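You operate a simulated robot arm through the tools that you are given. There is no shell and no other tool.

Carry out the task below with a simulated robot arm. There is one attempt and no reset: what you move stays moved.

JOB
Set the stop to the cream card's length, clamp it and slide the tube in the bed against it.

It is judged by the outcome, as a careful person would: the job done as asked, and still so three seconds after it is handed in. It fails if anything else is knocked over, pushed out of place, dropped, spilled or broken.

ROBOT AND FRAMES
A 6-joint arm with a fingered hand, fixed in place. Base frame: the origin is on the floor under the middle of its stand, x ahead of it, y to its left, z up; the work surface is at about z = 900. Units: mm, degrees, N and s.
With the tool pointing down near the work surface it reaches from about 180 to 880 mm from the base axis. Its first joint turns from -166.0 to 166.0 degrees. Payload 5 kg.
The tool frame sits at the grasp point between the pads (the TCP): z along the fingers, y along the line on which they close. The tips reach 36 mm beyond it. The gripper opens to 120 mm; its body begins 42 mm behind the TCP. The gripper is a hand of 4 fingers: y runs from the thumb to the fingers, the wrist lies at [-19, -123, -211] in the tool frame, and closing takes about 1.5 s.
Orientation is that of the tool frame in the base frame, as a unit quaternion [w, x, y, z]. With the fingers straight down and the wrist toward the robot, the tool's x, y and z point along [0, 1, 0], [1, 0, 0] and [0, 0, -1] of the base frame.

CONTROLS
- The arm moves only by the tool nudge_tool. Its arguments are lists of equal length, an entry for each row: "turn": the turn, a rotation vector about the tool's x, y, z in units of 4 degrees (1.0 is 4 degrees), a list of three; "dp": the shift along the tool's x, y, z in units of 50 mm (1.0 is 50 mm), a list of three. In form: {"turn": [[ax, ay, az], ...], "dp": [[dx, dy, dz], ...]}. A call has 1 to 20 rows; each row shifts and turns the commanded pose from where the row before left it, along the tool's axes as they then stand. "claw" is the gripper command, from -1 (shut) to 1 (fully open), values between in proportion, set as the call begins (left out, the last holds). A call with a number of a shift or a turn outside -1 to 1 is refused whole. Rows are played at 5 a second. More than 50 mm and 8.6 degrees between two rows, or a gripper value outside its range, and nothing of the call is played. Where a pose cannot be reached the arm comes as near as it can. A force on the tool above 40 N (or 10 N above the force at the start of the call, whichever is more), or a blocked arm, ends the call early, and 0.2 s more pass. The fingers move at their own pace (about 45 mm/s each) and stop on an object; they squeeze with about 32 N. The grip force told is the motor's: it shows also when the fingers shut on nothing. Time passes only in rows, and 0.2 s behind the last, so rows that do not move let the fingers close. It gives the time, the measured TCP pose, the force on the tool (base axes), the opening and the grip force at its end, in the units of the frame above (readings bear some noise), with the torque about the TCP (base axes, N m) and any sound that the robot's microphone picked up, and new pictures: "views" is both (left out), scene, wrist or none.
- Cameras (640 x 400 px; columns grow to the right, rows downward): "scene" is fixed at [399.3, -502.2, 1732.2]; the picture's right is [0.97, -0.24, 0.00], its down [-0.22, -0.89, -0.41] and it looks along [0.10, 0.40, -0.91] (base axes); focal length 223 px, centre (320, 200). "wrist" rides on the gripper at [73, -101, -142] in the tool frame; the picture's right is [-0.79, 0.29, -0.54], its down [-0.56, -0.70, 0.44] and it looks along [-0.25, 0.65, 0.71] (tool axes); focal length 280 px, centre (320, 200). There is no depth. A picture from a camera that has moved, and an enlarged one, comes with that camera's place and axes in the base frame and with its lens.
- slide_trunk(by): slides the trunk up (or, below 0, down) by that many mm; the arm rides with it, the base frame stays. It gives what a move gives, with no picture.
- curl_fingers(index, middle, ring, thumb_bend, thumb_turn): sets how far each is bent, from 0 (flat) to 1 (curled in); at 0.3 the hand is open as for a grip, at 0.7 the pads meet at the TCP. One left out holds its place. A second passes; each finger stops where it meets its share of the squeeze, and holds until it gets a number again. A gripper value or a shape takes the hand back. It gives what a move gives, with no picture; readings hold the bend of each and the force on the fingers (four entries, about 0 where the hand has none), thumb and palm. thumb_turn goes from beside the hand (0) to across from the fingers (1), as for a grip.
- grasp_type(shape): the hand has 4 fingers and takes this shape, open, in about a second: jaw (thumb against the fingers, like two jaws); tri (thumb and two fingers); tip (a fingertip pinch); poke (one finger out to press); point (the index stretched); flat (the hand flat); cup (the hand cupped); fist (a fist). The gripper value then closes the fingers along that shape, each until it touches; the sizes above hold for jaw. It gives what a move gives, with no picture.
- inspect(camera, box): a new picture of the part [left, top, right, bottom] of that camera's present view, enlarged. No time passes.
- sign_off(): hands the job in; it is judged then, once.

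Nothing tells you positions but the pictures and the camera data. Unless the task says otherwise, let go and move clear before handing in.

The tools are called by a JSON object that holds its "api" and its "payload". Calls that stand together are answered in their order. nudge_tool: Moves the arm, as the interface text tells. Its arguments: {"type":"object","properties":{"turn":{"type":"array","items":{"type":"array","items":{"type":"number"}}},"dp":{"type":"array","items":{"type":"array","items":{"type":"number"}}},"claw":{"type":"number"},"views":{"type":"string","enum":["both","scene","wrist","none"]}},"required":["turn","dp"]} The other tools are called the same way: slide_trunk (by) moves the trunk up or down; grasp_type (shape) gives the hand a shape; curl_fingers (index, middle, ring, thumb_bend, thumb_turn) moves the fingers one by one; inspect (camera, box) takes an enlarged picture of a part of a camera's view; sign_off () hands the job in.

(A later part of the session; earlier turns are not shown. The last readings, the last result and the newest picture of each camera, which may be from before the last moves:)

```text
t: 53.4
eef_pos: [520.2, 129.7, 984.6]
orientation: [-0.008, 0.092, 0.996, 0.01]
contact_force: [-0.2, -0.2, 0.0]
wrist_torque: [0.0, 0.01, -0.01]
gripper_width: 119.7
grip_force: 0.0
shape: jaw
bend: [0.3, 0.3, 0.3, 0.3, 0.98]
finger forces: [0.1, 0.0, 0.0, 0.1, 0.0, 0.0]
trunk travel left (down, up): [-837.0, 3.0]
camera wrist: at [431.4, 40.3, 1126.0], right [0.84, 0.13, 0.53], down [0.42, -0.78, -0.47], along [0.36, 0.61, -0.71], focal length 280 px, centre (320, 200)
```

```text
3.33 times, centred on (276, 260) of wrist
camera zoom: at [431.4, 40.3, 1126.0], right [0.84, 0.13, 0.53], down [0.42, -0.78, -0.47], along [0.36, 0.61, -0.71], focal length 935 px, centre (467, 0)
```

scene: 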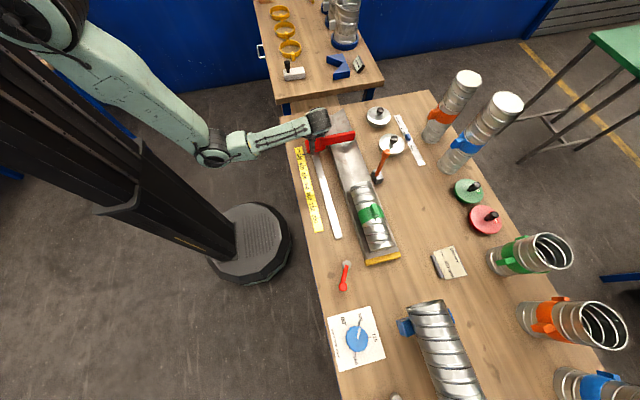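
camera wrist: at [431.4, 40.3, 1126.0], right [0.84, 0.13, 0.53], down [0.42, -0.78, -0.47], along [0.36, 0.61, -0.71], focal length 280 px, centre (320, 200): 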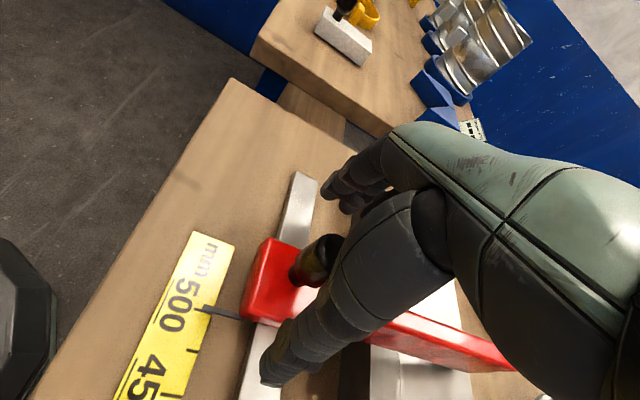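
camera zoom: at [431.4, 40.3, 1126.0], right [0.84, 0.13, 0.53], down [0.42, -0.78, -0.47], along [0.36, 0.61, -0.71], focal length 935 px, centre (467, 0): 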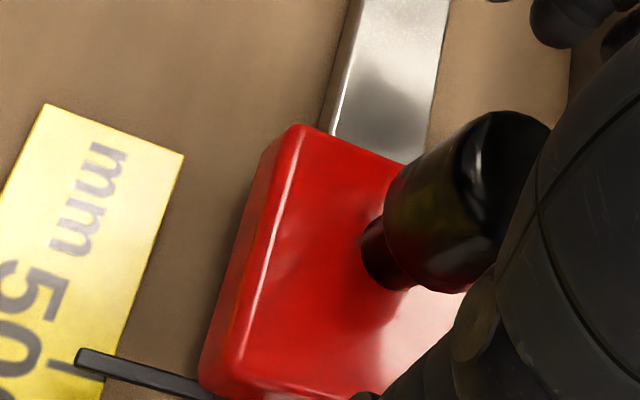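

I'm centred over the knob. I'll lower slightly less than last time, to keep the tips off the block, and close.

{"api": "nudge_tool", "payload": {"turn": [[0, 0, 0], [0, 0, 0], [0, 0, 0], [0, 0, 0], [0, 0, 0], [0, 0, 0], [0, 0, 0], [0, 0, 0], [0, 0, 0], [0, 0, 0]], "dp": [[0, 0, 0.18], [0, 0, 0], [0, 0, 0], [0, 0, 0], [0, 0, 0], [0, 0, 0], [0, 0, 0], [0, 0, 0], [0, 0, 0], [0, 0, 0]], "claw": -1, "views": "none"}}

{"api": "nudge_tool", "payload": {"turn": [[0, 0, 0], [0, 0, 0], [0, 0, 0]], "dp": [[-0.0347, -0.197, 0], [-0.0347, -0.197, 0], [0, 0, 0]], "views": "both"}}

{"api": "inspect", "payload": {"camera": "wrist", "box": [150, 200, 342, 320]}}

{"api": "inspect", "payload": {"camera": "scene", "box": [290, 125, 370, 175]}}

```text
t: 55.6
eef_pos: [520.7, 129.4, 974.4]
orientation: [-0.009, 0.091, 0.996, 0.01]
contact_force: [-2.2, -3.6, -11.9]
wrist_torque: [-0.01, 0.08, -0.03]
gripper_width: 17.3
grip_force: 32.1
shape: jaw
bend: [0.71, 0.69, 0.7, 0.75, 1.0]
finger forces: [15.6, 7.0, 0.1, 0.1, 28.3, 0.0]
trunk travel left (down, up): [-837.0, 3.0]
```

```text
t: 56.4
eef_pos: [519.3, 110.3, 973.4]
orientation: [-0.008, 0.092, 0.996, 0.009]
contact_force: [-4.9, 0.2, -10.7]
wrist_torque: [0.03, 0.14, 0.04]
gripper_width: 16.8
grip_force: 32.3
shape: jaw
bend: [0.71, 0.69, 0.7, 0.75, 1.0]
finger forces: [17.5, 6.5, 0.0, 0.0, 27.9, 0.1]
trunk travel left (down, up): [-837.0, 3.0]
camera wrist: at [431.6, 21.3, 1116.2], right [0.84, 0.13, 0.53], down [0.42, -0.78, -0.46], along [0.36, 0.61, -0.71], focal length 280 px, centre (320, 200)
```

scene: 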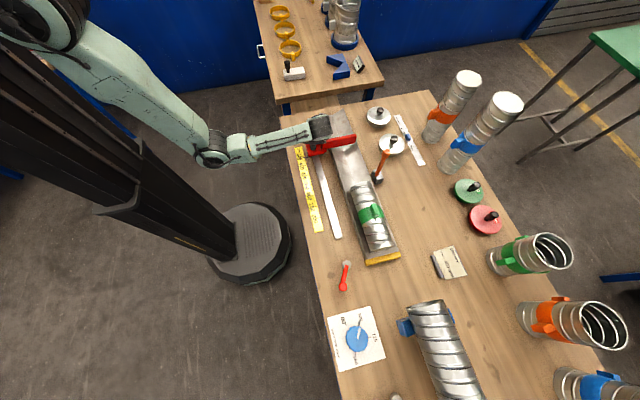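
wrist: 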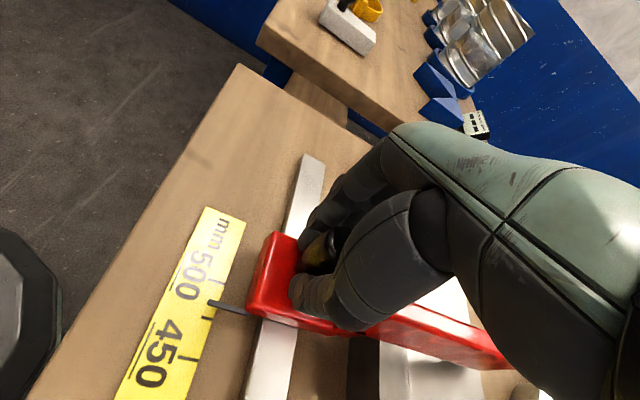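

```text
3.33 times, centred on (246, 260) of wrist
camera zoom: at [431.6, 21.3, 1116.2], right [0.84, 0.13, 0.53], down [0.42, -0.78, -0.46], along [0.36, 0.61, -0.71], focal length 935 px, centre (567, 0)
```

zoom: 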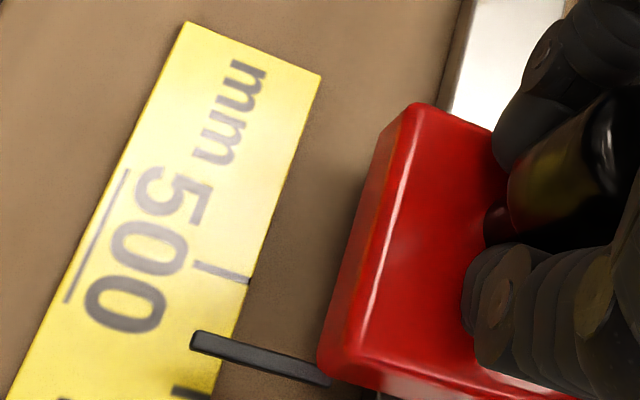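

```text
8.00 times, centred on (330, 150) of scene
camera zoom: at [399.3, -502.2, 1732.2], right [0.97, -0.24, 0.0], down [-0.22, -0.89, -0.41], along [0.1, 0.4, -0.91], focal length 1787 px, centre (240, 600)
```

zoom: 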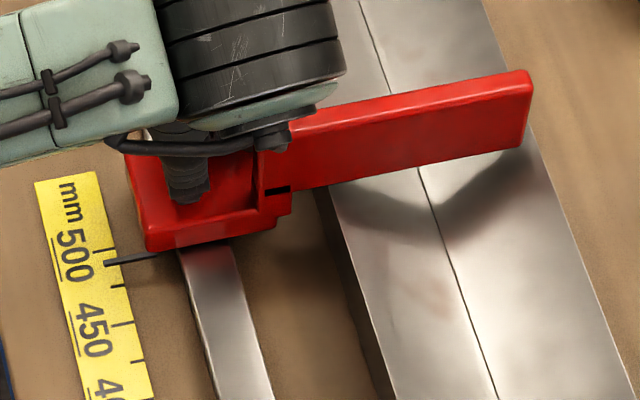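

The stop slides freely now with almost no resistance, so the red lever is its clamp and is open. The pointer works out at about 480, so I'll slide 70 mm more and then check.

{"api": "nudge_tool", "payload": {"turn": [[0, 0, 0], [0, 0, 0], [0, 0, 0], [0, 0, 0], [0, 0, 0], [0, 0, 0], [0, 0, 0], [0, 0, 0]], "dp": [[-0.0366, -0.1968, 0], [-0.0366, -0.1968, 0], [-0.0366, -0.1968, 0], [-0.0366, -0.1968, 0], [-0.0366, -0.1968, 0], [-0.0366, -0.1968, 0], [-0.0366, -0.1968, 0], [0, 0, 0]], "views": "both"}}

{"api": "inspect", "payload": {"camera": "wrist", "box": [150, 200, 342, 320]}}

{"api": "inspect", "payload": {"camera": "scene", "box": [290, 145, 370, 195]}}

```text
t: 58.2
eef_pos: [519.3, 41.0, 974.1]
orientation: [-0.008, 0.091, 0.996, 0.009]
contact_force: [-1.1, 1.7, -7.5]
wrist_torque: [0.09, 0.0, -0.01]
gripper_width: 17.2
grip_force: 31.8
shape: jaw
bend: [0.71, 0.69, 0.7, 0.75, 1.0]
finger forces: [16.6, 6.8, 0.0, 0.1, 26.5, 0.0]
trunk travel left (down, up): [-837.0, 3.0]
camera wrist: at [431.1, -48.6, 1115.8], right [0.84, 0.13, 0.53], down [0.42, -0.78, -0.46], along [0.36, 0.61, -0.71], focal length 280 px, centre (320, 200)
```

scene: 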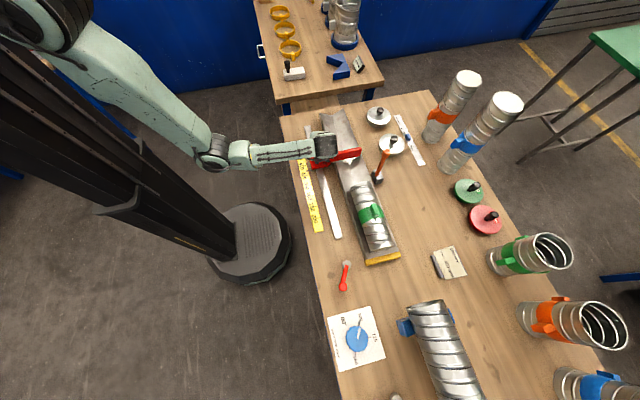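
wrist: 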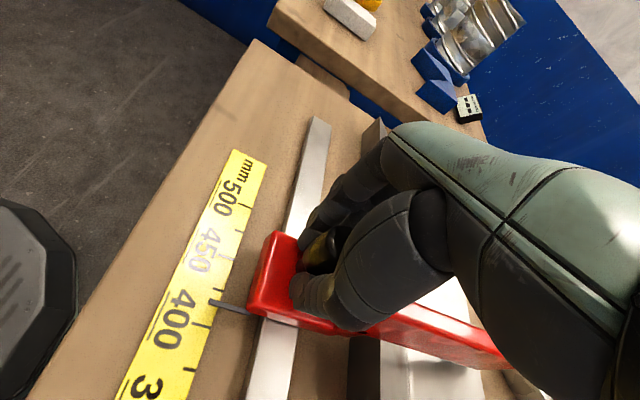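

```text
3.33 times, centred on (246, 260) of wrist
camera zoom: at [431.1, -48.6, 1115.8], right [0.84, 0.13, 0.53], down [0.42, -0.78, -0.46], along [0.36, 0.61, -0.71], focal length 935 px, centre (567, 0)
```

zoom: 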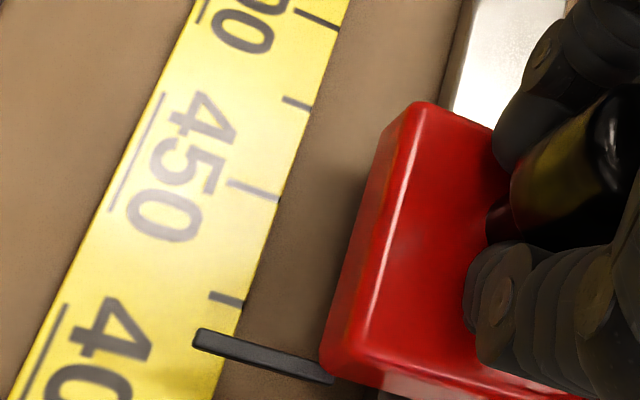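

```text
8.00 times, centred on (330, 170) of scene
camera zoom: at [399.3, -502.2, 1732.2], right [0.97, -0.24, 0.0], down [-0.22, -0.89, -0.41], along [0.1, 0.4, -0.91], focal length 1787 px, centre (240, 440)
```

zoom: 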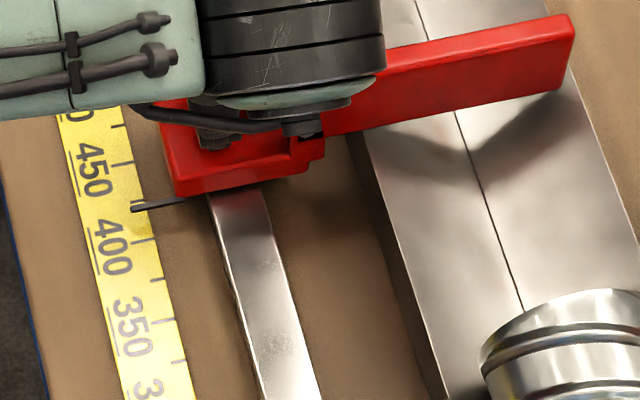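

The pointer now works out at about 410.5. I'll move the last 10.4 mm.

{"api": "nudge_tool", "payload": {"turn": [[0, 0, 0], [0, 0, 0], [0, 0, 0]], "dp": [[-0.019, -0.1025, 0], [-0.019, -0.1025, 0], [0, 0, 0]], "views": "both"}}

{"api": "inspect", "payload": {"camera": "wrist", "box": [150, 220, 278, 300]}}

{"api": "inspect", "payload": {"camera": "scene", "box": [290, 155, 354, 195]}}

```text
t: 59.0
eef_pos: [519.0, 30.2, 974.0]
orientation: [-0.009, 0.091, 0.996, 0.008]
contact_force: [-1.4, 2.1, -8.5]
wrist_torque: [0.06, 0.1, -0.03]
gripper_width: 17.0
grip_force: 32.0
shape: jaw
bend: [0.71, 0.69, 0.7, 0.75, 1.0]
finger forces: [17.2, 6.8, 0.0, 0.0, 26.8, 0.0]
trunk travel left (down, up): [-837.0, 3.0]
camera wrist: at [431.2, -59.3, 1115.8], right [0.84, 0.13, 0.53], down [0.42, -0.78, -0.46], along [0.36, 0.61, -0.71], focal length 280 px, centre (320, 200)
```

scene: 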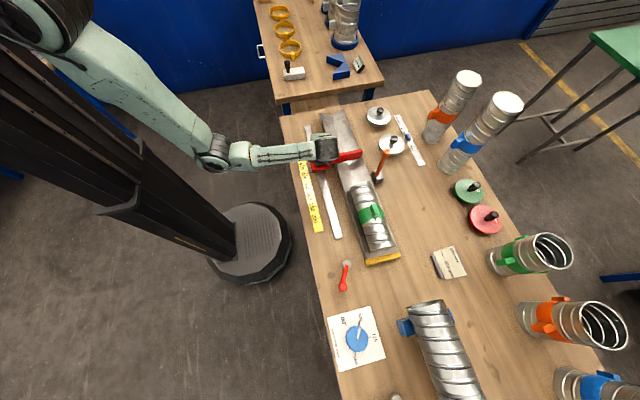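
wrist: 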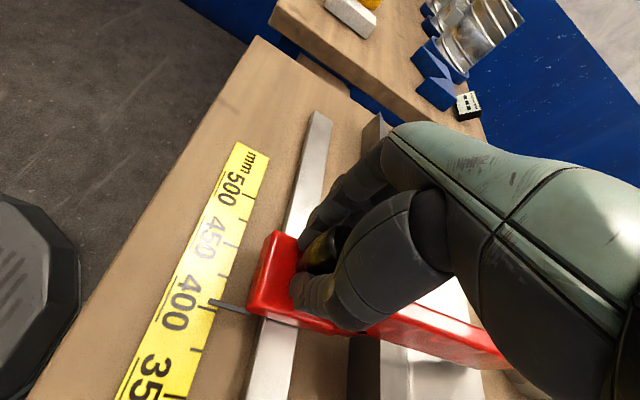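

```text
5.00 times, centred on (214, 260) of wrist
camera zoom: at [431.2, -59.3, 1115.8], right [0.84, 0.13, 0.53], down [0.42, -0.78, -0.46], along [0.36, 0.61, -0.71], focal length 1402 px, centre (850, -100)
```

zoom: 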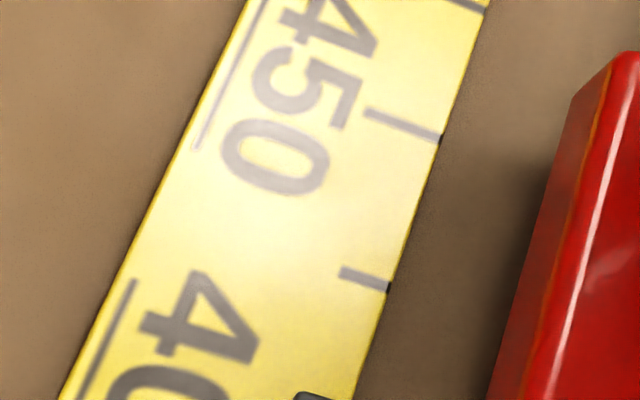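

```text
10.00 times, centred on (322, 175) of scene
camera zoom: at [399.3, -502.2, 1732.2], right [0.97, -0.24, 0.0], down [-0.22, -0.89, -0.41], along [0.1, 0.4, -0.91], focal length 2234 px, centre (300, 450)
```

zoom: 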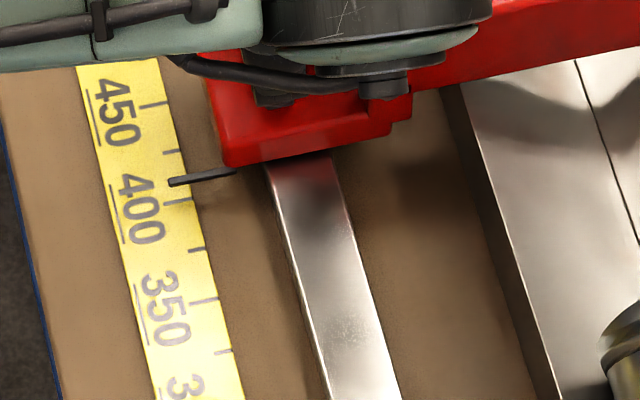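

The pointer is at about 400 by both cameras' reckoning. I'll let go, rise a little, and check it from a spot straight above so there's no parallax.

{"api": "nudge_tool", "payload": {"turn": [[0, 0, 0], [0, 0, 0], [0, 0, 0], [0, 0, 0], [0, 0, 0], [0, 0, 0], [0, 0, 0], [0, 0, 0], [0, 0, 0], [0, 0, 0], [0, 0, 0], [0, 0, 0]], "dp": [[0, 0, 0], [0, 0, 0], [0, 0, 0], [0, 0, 0], [0, 0, 0], [0, 0, 0], [0, 0, 0], [0, 0, 0], [0, 0, -0.6], [0, 0, -0.6], [0, 0, -0.6], [0.18, 0.98, 0]], "claw": 1, "views": "both"}}

{"api": "inspect", "payload": {"camera": "wrist", "box": [150, 260, 310, 360]}}

{"api": "inspect", "payload": {"camera": "scene", "box": [290, 155, 354, 195]}}

```text
t: 61.6
eef_pos: [521.3, 79.9, 1066.0]
orientation: [-0.008, 0.091, 0.996, 0.008]
contact_force: [-0.3, 0.7, -0.3]
wrist_torque: [-0.07, -0.01, 0.02]
gripper_width: 119.7
grip_force: 0.1
shape: jaw
bend: [0.3, 0.3, 0.3, 0.3, 0.98]
finger forces: [0.1, 0.0, 0.0, 0.0, 0.0, 0.0]
trunk travel left (down, up): [-837.0, 3.0]
camera wrist: at [432.7, -9.5, 1207.6], right [0.84, 0.13, 0.53], down [0.42, -0.78, -0.46], along [0.36, 0.61, -0.71], focal length 280 px, centre (320, 200)
```

scene: 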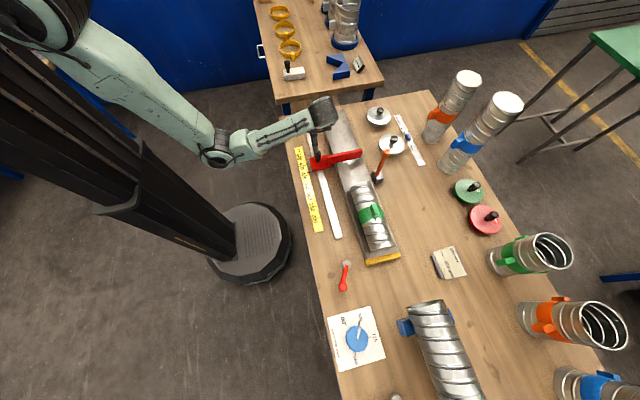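
wrist: 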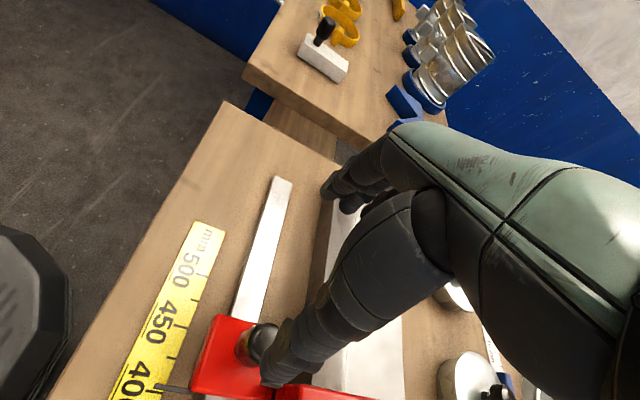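

```text
4.00 times, centred on (230, 310) of wrist
camera zoom: at [432.7, -9.5, 1207.6], right [0.84, 0.13, 0.53], down [0.42, -0.78, -0.46], along [0.36, 0.61, -0.71], focal length 1122 px, centre (680, -240)
```

zoom: 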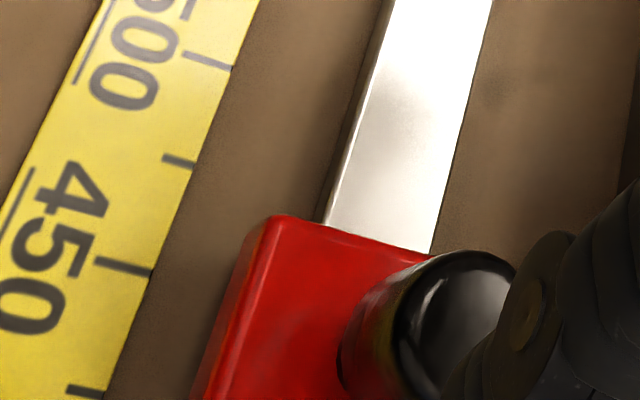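

```text
10.00 times, centred on (322, 175) of scene
camera zoom: at [399.3, -502.2, 1732.2], right [0.97, -0.24, 0.0], down [-0.22, -0.89, -0.41], along [0.1, 0.4, -0.91], focal length 2234 px, centre (300, 450)
```

zoom: 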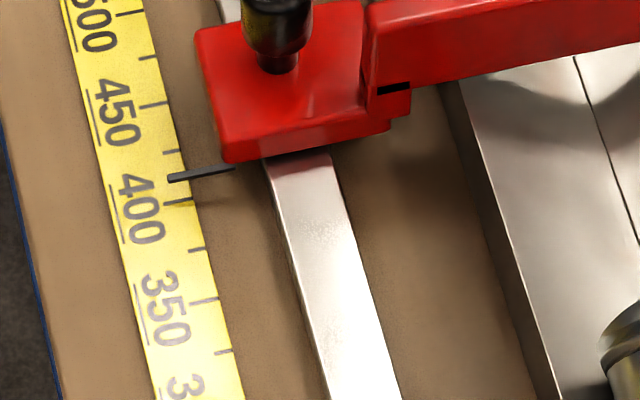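

The wrist camera now hangs almost directly over the pointer. I'll enlarge the pointer against the 400 tick.

{"api": "inspect", "payload": {"camera": "wrist", "box": [100, 330, 212, 400]}}

{"api": "inspect", "payload": {"camera": "scene", "box": [296, 162, 328, 182]}}

```text
5.71 times, centred on (156, 365) of wrist
camera zoom: at [432.7, -9.5, 1207.6], right [0.84, 0.13, 0.53], down [0.42, -0.78, -0.46], along [0.36, 0.61, -0.71], focal length 1602 px, centre (1257, -743)
```

zoom: 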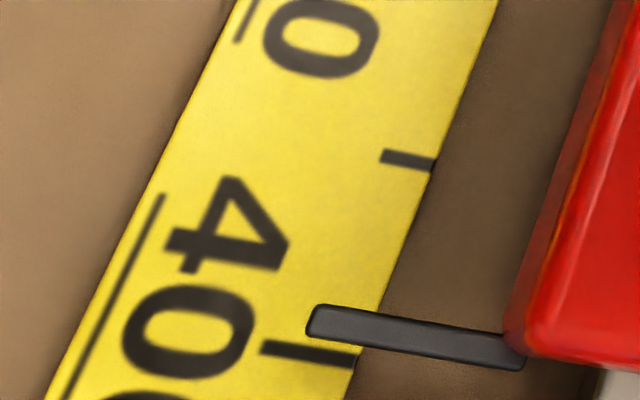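

```text
16.00 times, centred on (312, 172) of scene
camera zoom: at [399.3, -502.2, 1732.2], right [0.97, -0.24, 0.0], down [-0.22, -0.89, -0.41], along [0.1, 0.4, -0.91], focal length 3574 px, centre (448, 648)
```

zoom: 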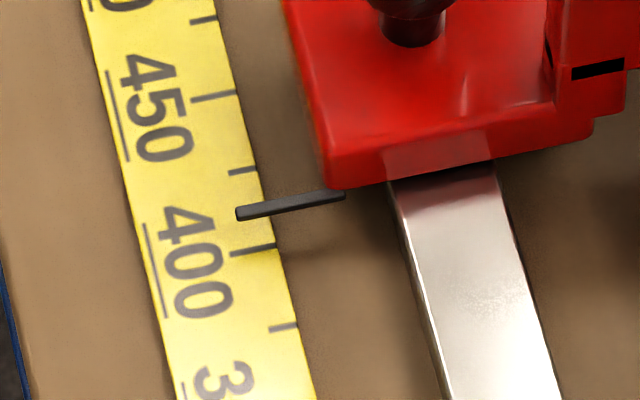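

From straight above, the pointer reads about 403: letting go nudged the stop back roughly 3 mm. I'll correct it by pushing the knob lightly with the fingers half closed instead of gripping it, so nothing springs back when I leave.

{"api": "nudge_tool", "payload": {"turn": [[0, 0, 0], [0, 0, 0], [0, 0, 0], [0, 0, 0], [0, 0, 0], [0, 0, 0], [0, 0, 0]], "dp": [[-0.1, -0.541, 0], [-0.1, -0.541, 0], [0, 0, 0.5], [0, 0, 0], [0, 0, 0], [0, 0, 0.5], [0, 0, 0.5]], "claw": 0, "views": "wrist"}}

{"api": "inspect", "payload": {"camera": "wrist", "box": [160, 200, 352, 320]}}

```text
t: 63.2
eef_pos: [519.0, 26.9, 989.0]
orientation: [-0.008, 0.091, 0.996, 0.009]
contact_force: [0.8, 0.1, -0.7]
wrist_torque: [0.0, 0.01, 0.03]
gripper_width: 60.6
grip_force: 0.0
shape: jaw
bend: [0.74, 0.45, 0.42, 0.69, 1.0]
finger forces: [0.0, 0.0, 0.0, 0.0, 0.1, 0.0]
trunk travel left (down, up): [-837.0, 3.0]
camera wrist: at [432.3, -63.0, 1130.5], right [0.84, 0.13, 0.53], down [0.42, -0.78, -0.47], along [0.36, 0.61, -0.71], focal length 280 px, centre (320, 200)
```

wrist: 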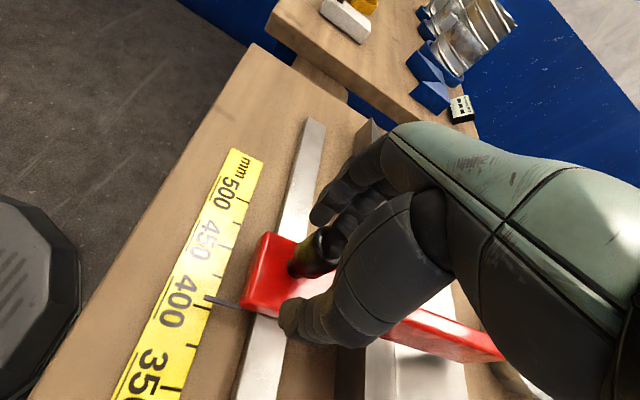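

```text
3.33 times, centred on (256, 260) of wrist
camera zoom: at [432.3, -63.0, 1130.5], right [0.84, 0.13, 0.53], down [0.42, -0.78, -0.47], along [0.36, 0.61, -0.71], focal length 935 px, centre (533, 0)
```

zoom: 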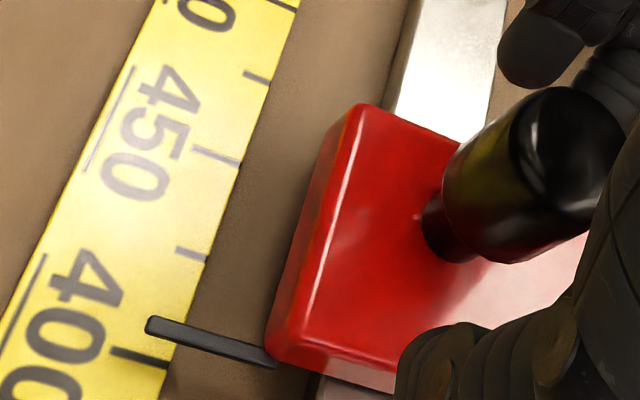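

The fingers are loosely around the knob with no contact. I'll lower to knob height and start pushing toward -y in small steps.

{"api": "nudge_tool", "payload": {"turn": [[0, 0, 0], [0, 0, 0], [0, 0, 0], [0, 0, 0]], "dp": [[0, 0, 0.26], [-0.0146, -0.0787, 0], [-0.0146, -0.0787, 0], [0, 0, 0]], "views": "wrist"}}

{"api": "inspect", "payload": {"camera": "wrist", "box": [160, 200, 352, 320]}}

```text
t: 64.2
eef_pos: [520.8, 16.7, 975.0]
orientation: [-0.008, 0.091, 0.996, 0.009]
contact_force: [0.1, 0.5, -0.5]
wrist_torque: [-0.01, -0.01, -0.03]
gripper_width: 60.5
grip_force: 0.1
shape: jaw
bend: [0.74, 0.45, 0.42, 0.69, 1.0]
finger forces: [0.0, 0.0, 0.0, 0.1, 0.0, 0.1]
trunk travel left (down, up): [-837.0, 3.0]
camera wrist: at [431.8, -71.7, 1117.6], right [0.84, 0.13, 0.53], down [0.42, -0.78, -0.47], along [0.36, 0.61, -0.71], focal length 280 px, centre (320, 200)
```

wrist: 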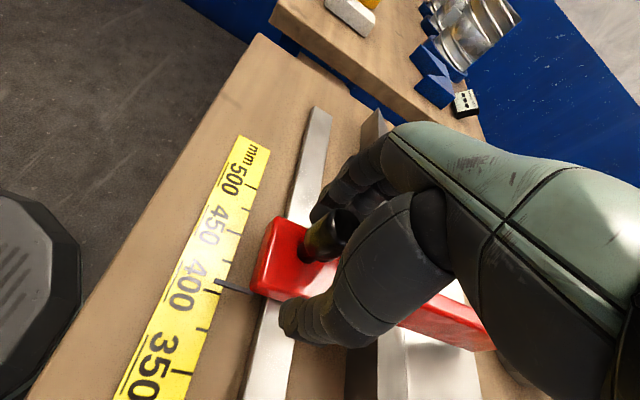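

```text
3.33 times, centred on (256, 260) of wrist
camera zoom: at [431.8, -71.7, 1117.6], right [0.84, 0.13, 0.53], down [0.42, -0.78, -0.47], along [0.36, 0.61, -0.71], focal length 935 px, centre (533, 0)
```

zoom: 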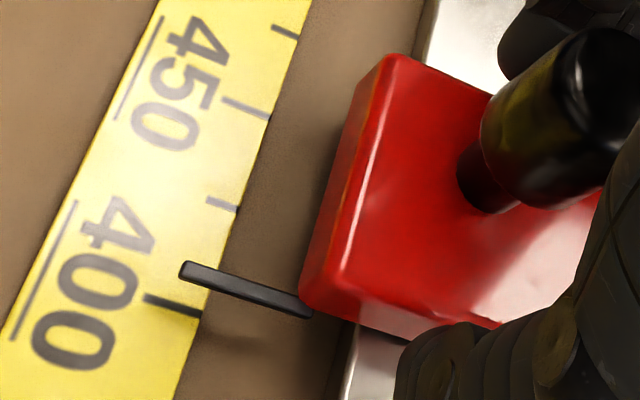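

Still no contact, though a finger is now close behind the knob. I'll continue a few millimetres.

{"api": "nudge_tool", "payload": {"turn": [[0, 0, 0], [0, 0, 0], [0, 0, 0]], "dp": [[-0.0073, -0.0394, 0], [-0.0073, -0.0394, 0], [0, 0, 0]], "views": "wrist"}}

{"api": "inspect", "payload": {"camera": "wrist", "box": [160, 200, 352, 320]}}

```text
t: 65.0
eef_pos: [518.9, 13.1, 975.8]
orientation: [-0.008, 0.091, 0.996, 0.01]
contact_force: [0.2, -0.2, -0.3]
wrist_torque: [0.01, 0.03, 0.02]
gripper_width: 60.5
grip_force: 0.0
shape: jaw
bend: [0.74, 0.45, 0.42, 0.69, 1.0]
finger forces: [0.0, 0.1, 0.0, 0.0, 0.0, 0.0]
trunk travel left (down, up): [-837.0, 3.0]
camera wrist: at [431.2, -76.2, 1117.1], right [0.84, 0.13, 0.53], down [0.42, -0.78, -0.47], along [0.36, 0.61, -0.71], focal length 280 px, centre (320, 200)
```

wrist: 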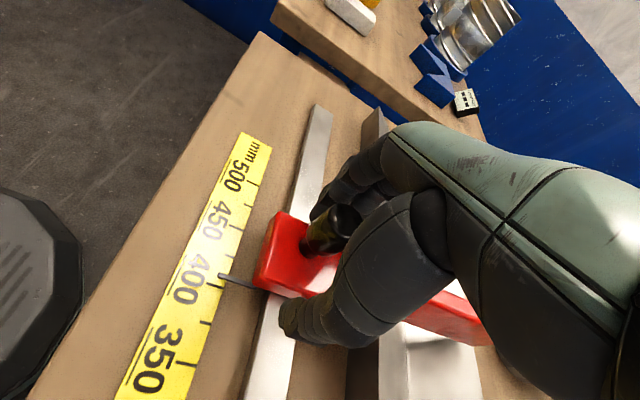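

```text
3.33 times, centred on (256, 260) of wrist
camera zoom: at [431.2, -76.2, 1117.1], right [0.84, 0.13, 0.53], down [0.42, -0.78, -0.47], along [0.36, 0.61, -0.71], focal length 935 px, centre (533, 0)
```

zoom: 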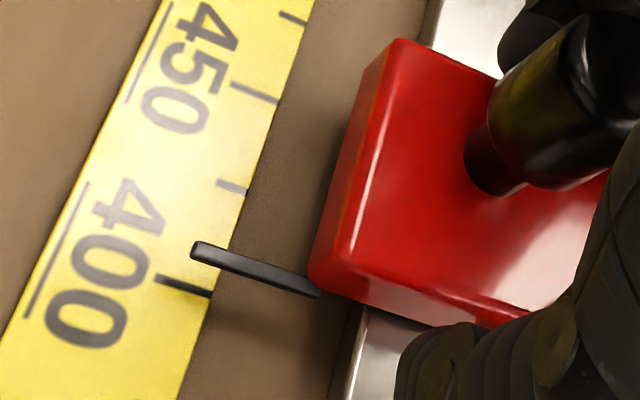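

No contact yet; the pointer still sits as before relative to the 400 tick. I'll go on in 3 mm steps.

{"api": "nudge_tool", "payload": {"turn": [[0, 0, 0], [0, 0, 0], [0, 0, 0]], "dp": [[-0.0055, -0.0295, 0], [-0.0055, -0.0295, 0], [0, 0, 0]], "views": "none"}}

{"api": "inspect", "payload": {"camera": "wrist", "box": [160, 200, 352, 320]}}

```text
t: 65.8
eef_pos: [519.4, 9.6, 975.5]
orientation: [-0.009, 0.092, 0.996, 0.01]
contact_force: [-0.2, 1.2, 0.6]
wrist_torque: [-0.01, -0.01, -0.01]
gripper_width: 61.1
grip_force: 0.0
shape: jaw
bend: [0.74, 0.45, 0.42, 0.69, 1.0]
finger forces: [0.9, 0.1, 0.0, 0.0, 0.0, 0.0]
trunk travel left (down, up): [-837.0, 3.0]
```

```text
3.33 times, centred on (256, 260) of wrist
camera zoom: at [430.9, -79.4, 1117.0], right [0.84, 0.13, 0.53], down [0.42, -0.78, -0.47], along [0.36, 0.61, -0.71], focal length 935 px, centre (533, 0)
```

zoom: 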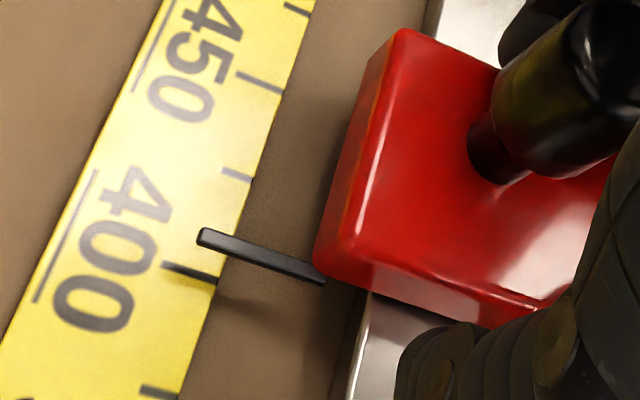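

A finger has just touched the knob (about 1 N). I'll push 3.4 mm from here.

{"api": "nudge_tool", "payload": {"turn": [[0, 0, 0], [0, 0, 0], [0, 0, 0]], "dp": [[-0.0062, -0.0335, 0], [-0.0062, -0.0335, 0], [0, 0, 0]], "views": "none"}}

{"api": "inspect", "payload": {"camera": "wrist", "box": [160, 200, 352, 320]}}

{"api": "inspect", "payload": {"camera": "scene", "box": [292, 159, 332, 184]}}

```text
t: 66.6
eef_pos: [518.5, 6.8, 975.4]
orientation: [-0.009, 0.091, 0.996, 0.009]
contact_force: [0.7, 2.8, 0.7]
wrist_torque: [0.05, -0.02, 0.0]
gripper_width: 62.2
grip_force: 0.0
shape: jaw
bend: [0.74, 0.45, 0.42, 0.69, 1.0]
finger forces: [2.3, 0.2, 0.0, 0.1, 0.1, 0.0]
trunk travel left (down, up): [-837.0, 3.0]
```

```text
3.33 times, centred on (256, 260) of wrist
camera zoom: at [430.5, -82.6, 1116.5], right [0.84, 0.13, 0.53], down [0.42, -0.78, -0.47], along [0.36, 0.61, -0.71], focal length 935 px, centre (533, 0)
```

zoom: 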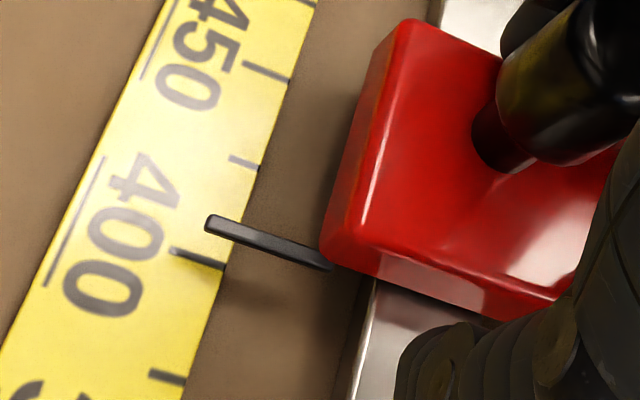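

```text
16.00 times, centred on (312, 172) of scene
camera zoom: at [399.3, -502.2, 1732.2], right [0.97, -0.24, 0.0], down [-0.22, -0.89, -0.41], along [0.1, 0.4, -0.91], focal length 3574 px, centre (448, 656)
```

zoom: 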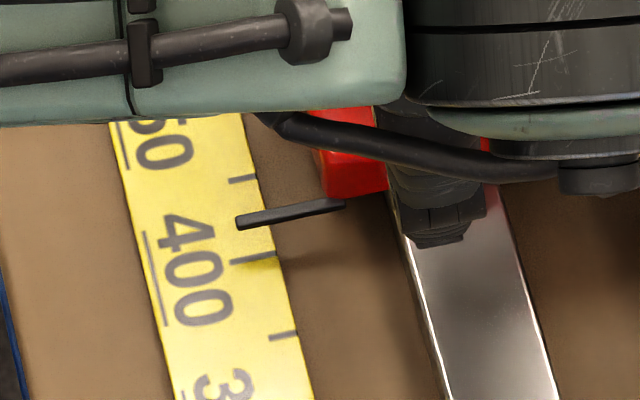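

The finger is only flexing (about 3 N) and the pointer has barely moved. I'll keep pushing in small steps and watch the pointer.

{"api": "nudge_tool", "payload": {"turn": [[0, 0, 0], [0, 0, 0], [0, 0, 0]], "dp": [[-0.0055, -0.0295, 0], [-0.0055, -0.0295, 0], [0, 0, 0]], "views": "none"}}

{"api": "inspect", "payload": {"camera": "wrist", "box": [160, 200, 352, 320]}}

{"api": "inspect", "payload": {"camera": "scene", "box": [292, 159, 332, 184]}}

```text
t: 67.4
eef_pos: [518.4, 3.0, 975.3]
orientation: [-0.009, 0.091, 0.996, 0.01]
contact_force: [-0.6, 2.4, -0.2]
wrist_torque: [0.04, 0.0, 0.03]
gripper_width: 62.4
grip_force: 0.1
shape: jaw
bend: [0.74, 0.45, 0.42, 0.69, 1.0]
finger forces: [2.9, 0.0, 0.1, 0.1, 0.1, 0.0]
trunk travel left (down, up): [-837.0, 3.0]
```

```text
3.33 times, centred on (256, 260) of wrist
camera zoom: at [430.8, -85.6, 1117.1], right [0.84, 0.13, 0.53], down [0.42, -0.78, -0.46], along [0.36, 0.61, -0.71], focal length 935 px, centre (533, 0)
```

zoom: 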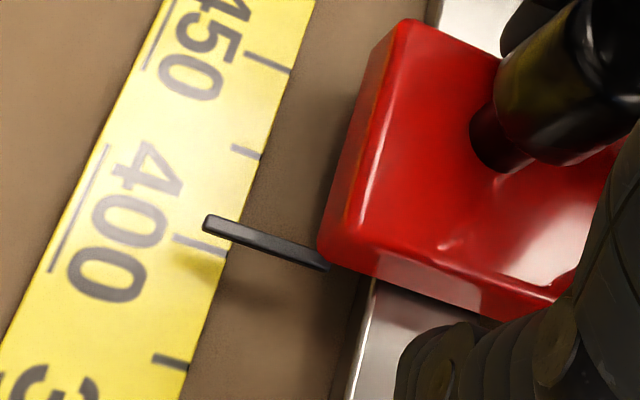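

```text
16.00 times, centred on (312, 172) of scene
camera zoom: at [399.3, -502.2, 1732.2], right [0.97, -0.24, 0.0], down [-0.22, -0.89, -0.41], along [0.1, 0.4, -0.91], focal length 3574 px, centre (448, 656)
```

zoom: 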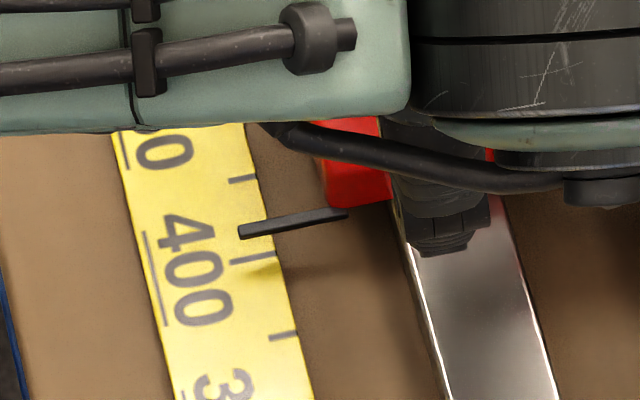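

The pointer has moved about 3.2 mm, so it should be at 400 now. I'll back the finger off, rise and check again from straight above.

{"api": "nudge_tool", "payload": {"turn": [[0, 0, 0], [0, 0, 0], [0, 0, 0], [0, 0, 0], [0, 0, 0], [0, 0, 0]], "dp": [[0.037, 0.197, 0], [0.037, 0.197, 0], [0, 0, -0.9], [0, 0, -0.9], [0.1, 0.55, 0], [0.1, 0.55, 0]], "views": "both"}}

{"api": "inspect", "payload": {"camera": "wrist", "box": [100, 330, 212, 400]}}

{"api": "inspect", "payload": {"camera": "scene", "box": [292, 159, 332, 184]}}

```text
t: 68.8
eef_pos: [520.2, 77.1, 1067.3]
orientation: [-0.007, 0.091, 0.996, 0.009]
contact_force: [0.1, -0.2, 0.8]
wrist_torque: [0.01, -0.02, -0.02]
gripper_width: 60.7
grip_force: 0.0
shape: jaw
bend: [0.74, 0.45, 0.42, 0.69, 1.0]
finger forces: [0.0, 0.0, 0.1, 0.1, 0.0, 0.0]
trunk travel left (down, up): [-837.0, 3.0]
camera wrist: at [431.8, -11.7, 1209.0], right [0.84, 0.13, 0.53], down [0.42, -0.78, -0.46], along [0.36, 0.61, -0.71], focal length 280 px, centre (320, 200)
```

scene: 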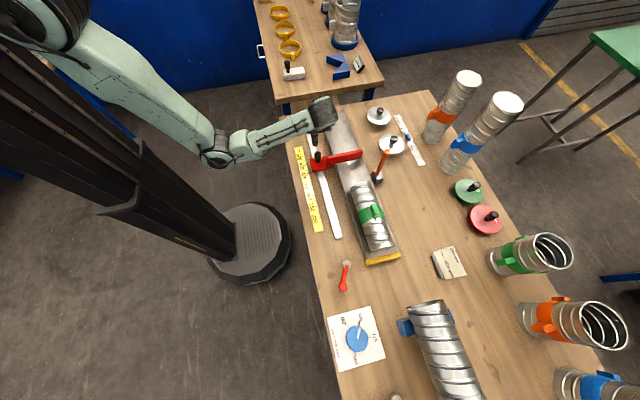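
wrist: 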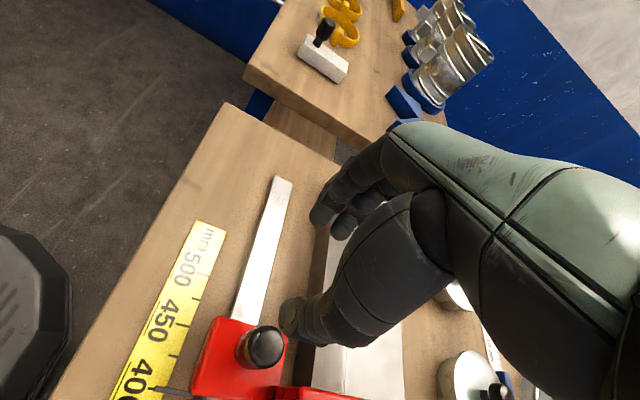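

```text
5.71 times, centred on (156, 365) of wrist
camera zoom: at [431.8, -11.7, 1209.0], right [0.84, 0.13, 0.53], down [0.42, -0.78, -0.46], along [0.36, 0.61, -0.71], focal length 1602 px, centre (1257, -743)
```

zoom: 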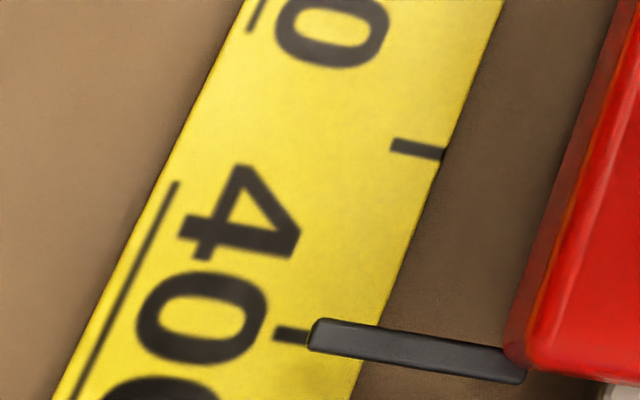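

```text
16.00 times, centred on (312, 172) of scene
camera zoom: at [399.3, -502.2, 1732.2], right [0.97, -0.24, 0.0], down [-0.22, -0.89, -0.41], along [0.1, 0.4, -0.91], focal length 3574 px, centre (448, 656)
```

zoom: 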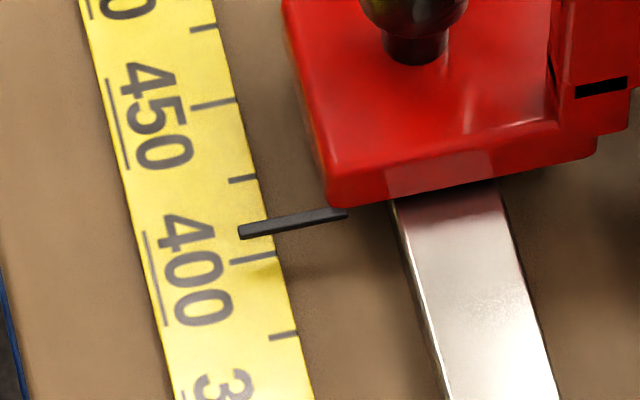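

From straight above, the pointer now lies over the 400 tick to within about half a millimetre. Next I'll return the red lever to its clamped end. I'll open the hand, travel back and turn it so the fingers can pull the handle back along its arc.

{"api": "nudge_tool", "payload": {"turn": [[0, 0, 0], [0, 0, 0], [0, 0, 0], [0, 0, 0], [0, 0, 0], [0, 0, 0], [0, 0, 0], [0, 0, 0], [0, 0, 1], [0, 0, 1], [0, 0, 1], [0, 0, 1], [0, 0, 1], [0, 0, 1], [0, 0, 1], [0, 0, 1], [0, 0, 1], [0, 0, 1], [0, 0, 1], [0, 0, 1]], "dp": [[0.003, -0.96, 0], [0.003, -0.96, 0], [0.003, -0.96, 0], [0.003, -0.96, 0], [0.003, -0.96, 0], [0.003, -0.96, 0], [0.003, -0.96, 0], [0.003, -0.96, 0], [0, 0, 0], [0, 0, 0], [0, 0, 0], [0, 0, 0], [0, 0, 0], [0, 0, 0], [0, 0, 0], [0, 0, 0], [0, 0, 0], [0, 0, 0], [0, 0, 0], [0, 0, 0]], "claw": 1, "views": "scene"}}

{"api": "nudge_tool", "payload": {"turn": [[0, 0, 1], [0, 0, 1], [0, 0, 1], [0, 0, 1], [0, 0, 1], [0, 0, 1], [0, 0, 1], [0, 0, 1], [0, 0, 1], [0, 0, 1], [0, 0, 1], [0, 0, 1], [0, 0, 1], [0, 0, 1], [0, 0, 1], [0, 0, 1], [0, 0, 1], [0, 0, 1], [0, 0, 1]], "dp": [[0, 0, 0], [0, 0, 0], [0, 0, 0], [0, 0, 0], [0, 0, 0], [0, 0, 0], [0, 0, 0], [0, 0, 0], [0, 0, 0], [0, 0, 0], [0, 0, 0], [0, 0, 0], [0, 0, 0], [0, 0, 0], [0, 0, 0], [0, 0, 0], [0, 0, 0], [0, 0, 0], [0, 0, 0]], "views": "both"}}

```text
t: 73.0
eef_pos: [486.2, -282.2, 1001.2]
orientation: [-0.011, 0.488, 0.873, 0.005]
contact_force: [0.4, -0.8, 0.6]
wrist_torque: [0.01, -0.03, 0.0]
gripper_width: 119.8
grip_force: 0.1
shape: jaw
bend: [0.3, 0.3, 0.3, 0.3, 0.98]
finger forces: [0.0, 0.1, 0.1, 0.0, 0.0, 0.0]
out of reach, approached as far as the arm can: row 3, 4, 5, 6, 7
trunk travel left (down, up): [-837.0, 3.0]
```

scene: 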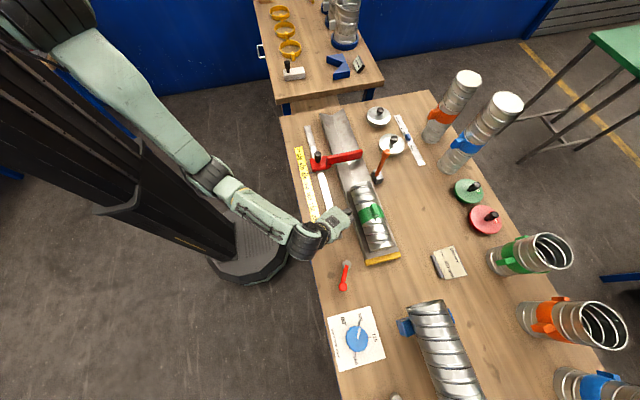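

```text
t: 77.0
eef_pos: [486.0, -283.7, 1003.2]
orientation: [-0.012, 0.923, 0.386, -0.003]
contact_force: [-0.9, 0.6, 0.2]
wrist_torque: [0.01, 0.01, 0.0]
gripper_width: 120.0
grip_force: 0.1
shape: jaw
bend: [0.3, 0.3, 0.3, 0.3, 0.98]
finger forces: [0.1, 0.1, 0.0, 0.1, 0.0, 0.1]
trunk travel left (down, up): [-837.0, 3.0]
camera wrist: at [467.2, -163.6, 1147.9], right [-0.34, -0.78, 0.53], down [-0.9, 0.1, -0.43], along [0.28, -0.62, -0.73], focal length 280 px, centre (320, 200)
```

scene: 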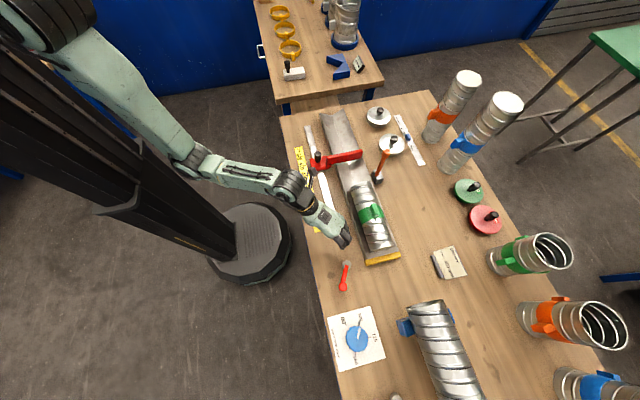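
wrist: 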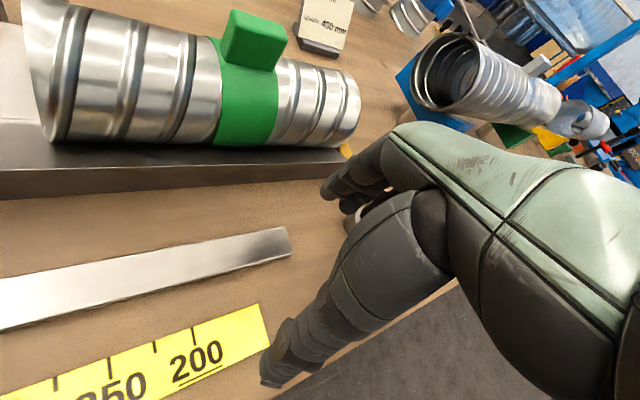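

The arm dipped a little on the way but touched nothing, and the stop looks unmoved. I'll rise and move over the lever's handle.

{"api": "nudge_tool", "payload": {"turn": [[0, 0, 0], [0, 0, 0], [0, 0, 0], [0, 0, 0], [0, 0, 0], [0, 0, 0]], "dp": [[0, 0, -0.8], [-0.708, 0.649, 0], [-0.708, 0.649, 0], [-0.708, 0.649, 0], [-0.708, 0.649, 0], [0, 0, 0]], "views": "both"}}

{"api": "inspect", "payload": {"camera": "wrist", "box": [180, 180, 372, 300]}}

{"api": "inspect", "payload": {"camera": "scene", "box": [292, 150, 372, 200]}}

```text
t: 78.4
eef_pos: [477.8, -477.6, 1039.2]
orientation: [-0.012, 0.923, 0.386, -0.003]
contact_force: [-0.4, 0.0, -0.1]
wrist_torque: [-0.06, 0.0, 0.0]
gripper_width: 119.8
grip_force: 0.1
shape: jaw
bend: [0.3, 0.3, 0.3, 0.3, 0.98]
finger forces: [0.0, 0.0, 0.0, 0.0, 0.0, 0.1]
trunk travel left (down, up): [-837.0, 3.0]
camera wrist: at [458.3, -357.3, 1183.9], right [-0.34, -0.78, 0.53], down [-0.9, 0.1, -0.43], along [0.28, -0.62, -0.73], focal length 280 px, centre (320, 200)
```

scene: 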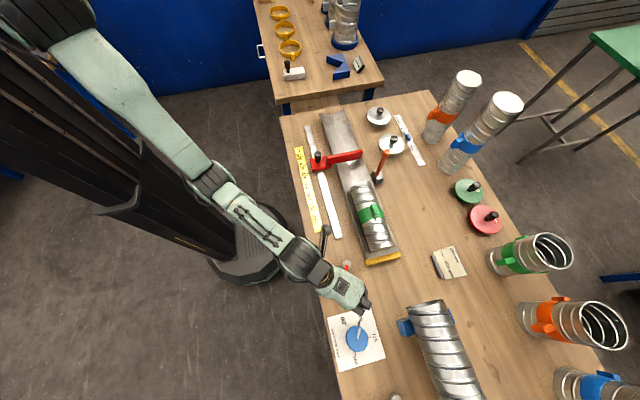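
wrist: 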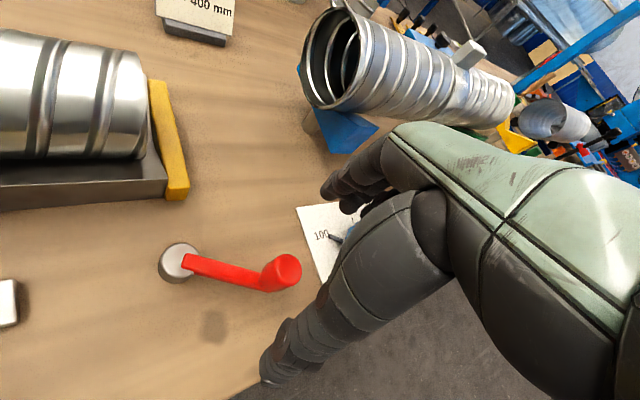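

```text
3.33 times, centred on (276, 240) of wrist
camera zoom: at [458.3, -357.3, 1183.9], right [-0.34, -0.78, 0.53], down [-0.9, 0.1, -0.43], along [0.28, -0.62, -0.73], focal length 935 px, centre (467, 67)
```

zoom: 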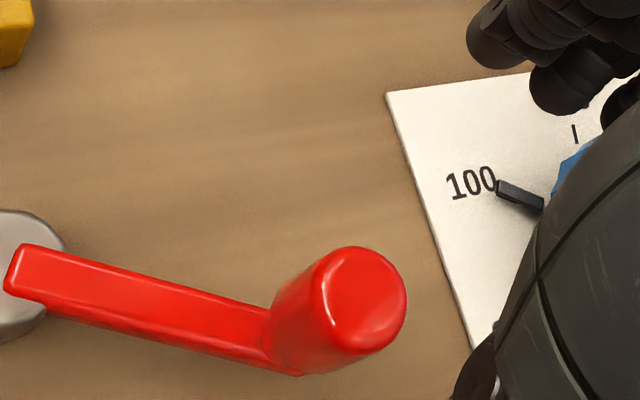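

```text
8.00 times, centred on (332, 175) of scene
camera zoom: at [399.3, -502.2, 1732.2], right [0.97, -0.24, 0.0], down [-0.22, -0.89, -0.41], along [0.1, 0.4, -0.91], focal length 1787 px, centre (224, 400)
```

zoom: 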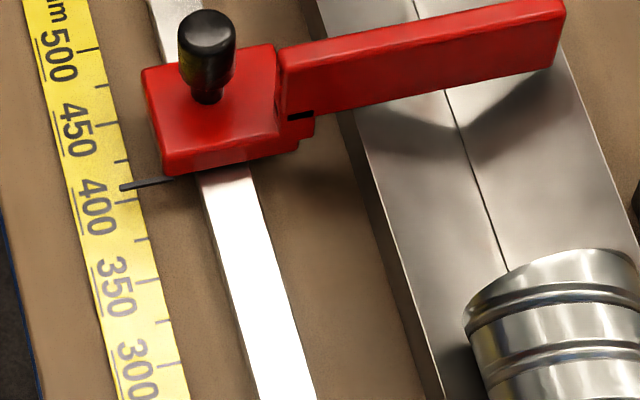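

The stop still reads 400 and the handle is centred at about [480, -476]. I'll lower, close on the handle, and begin swinging it back.

{"api": "nudge_tool", "payload": {"turn": [[0, 0, 0], [0, 0, 0], [0, 0, 0]], "dp": [[0.03, 0, 0.62], [0, 0, 0.62], [0, 0, 0]], "views": "wrist"}}

{"api": "nudge_tool", "payload": {"turn": [[0, 0, 0], [0, 0, 0], [0, 0, 0], [0, 0, 0], [0, 0, 0], [0, 0, 0], [0, 0, 0], [0, 0, 0], [0, 0, 0]], "dp": [[0, 0, 0], [0, 0, 0], [0, 0, 0], [0, 0, 0], [0, 0, 0], [0, 0, 0], [0, 0, 0], [0, 0, 0], [0, 0, 0]], "claw": -1, "views": "wrist"}}

```text
t: 79.2
eef_pos: [479.2, -474.6, 976.1]
orientation: [-0.012, 0.922, 0.387, -0.003]
contact_force: [0.4, -0.1, 0.3]
wrist_torque: [-0.04, 0.02, 0.0]
gripper_width: 120.1
grip_force: 0.1
shape: jaw
bend: [0.3, 0.3, 0.3, 0.3, 0.98]
finger forces: [0.0, 0.0, 0.0, 0.0, 0.0, 0.0]
trunk travel left (down, up): [-837.0, 3.0]
camera wrist: at [459.6, -354.9, 1121.3], right [-0.34, -0.78, 0.53], down [-0.9, 0.1, -0.43], along [0.28, -0.62, -0.73], focal length 280 px, centre (320, 200)
```

wrist: 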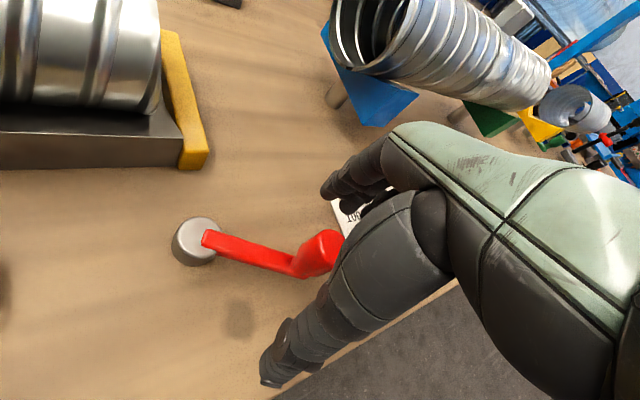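

```text
t: 81.2
eef_pos: [480.2, -475.1, 975.2]
orientation: [-0.012, 0.922, 0.386, -0.004]
contact_force: [-1.5, 2.4, -1.6]
wrist_torque: [-0.04, -0.01, 0.02]
gripper_width: 19.3
grip_force: 31.3
shape: jaw
bend: [0.73, 0.6, 0.64, 0.74, 1.0]
finger forces: [15.4, 8.9, 0.0, 0.0, 27.4, 0.0]
trunk travel left (down, up): [-837.0, 3.0]
camera wrist: at [459.6, -354.7, 1121.1], right [-0.34, -0.78, 0.53], down [-0.9, 0.1, -0.43], along [0.28, -0.62, -0.73], focal length 280 px, centre (320, 200)
```

wrist: 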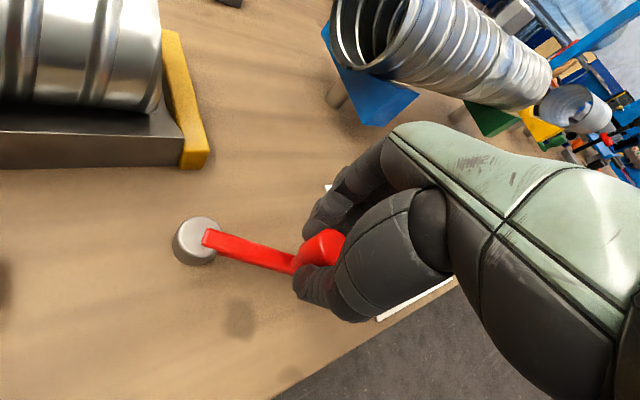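

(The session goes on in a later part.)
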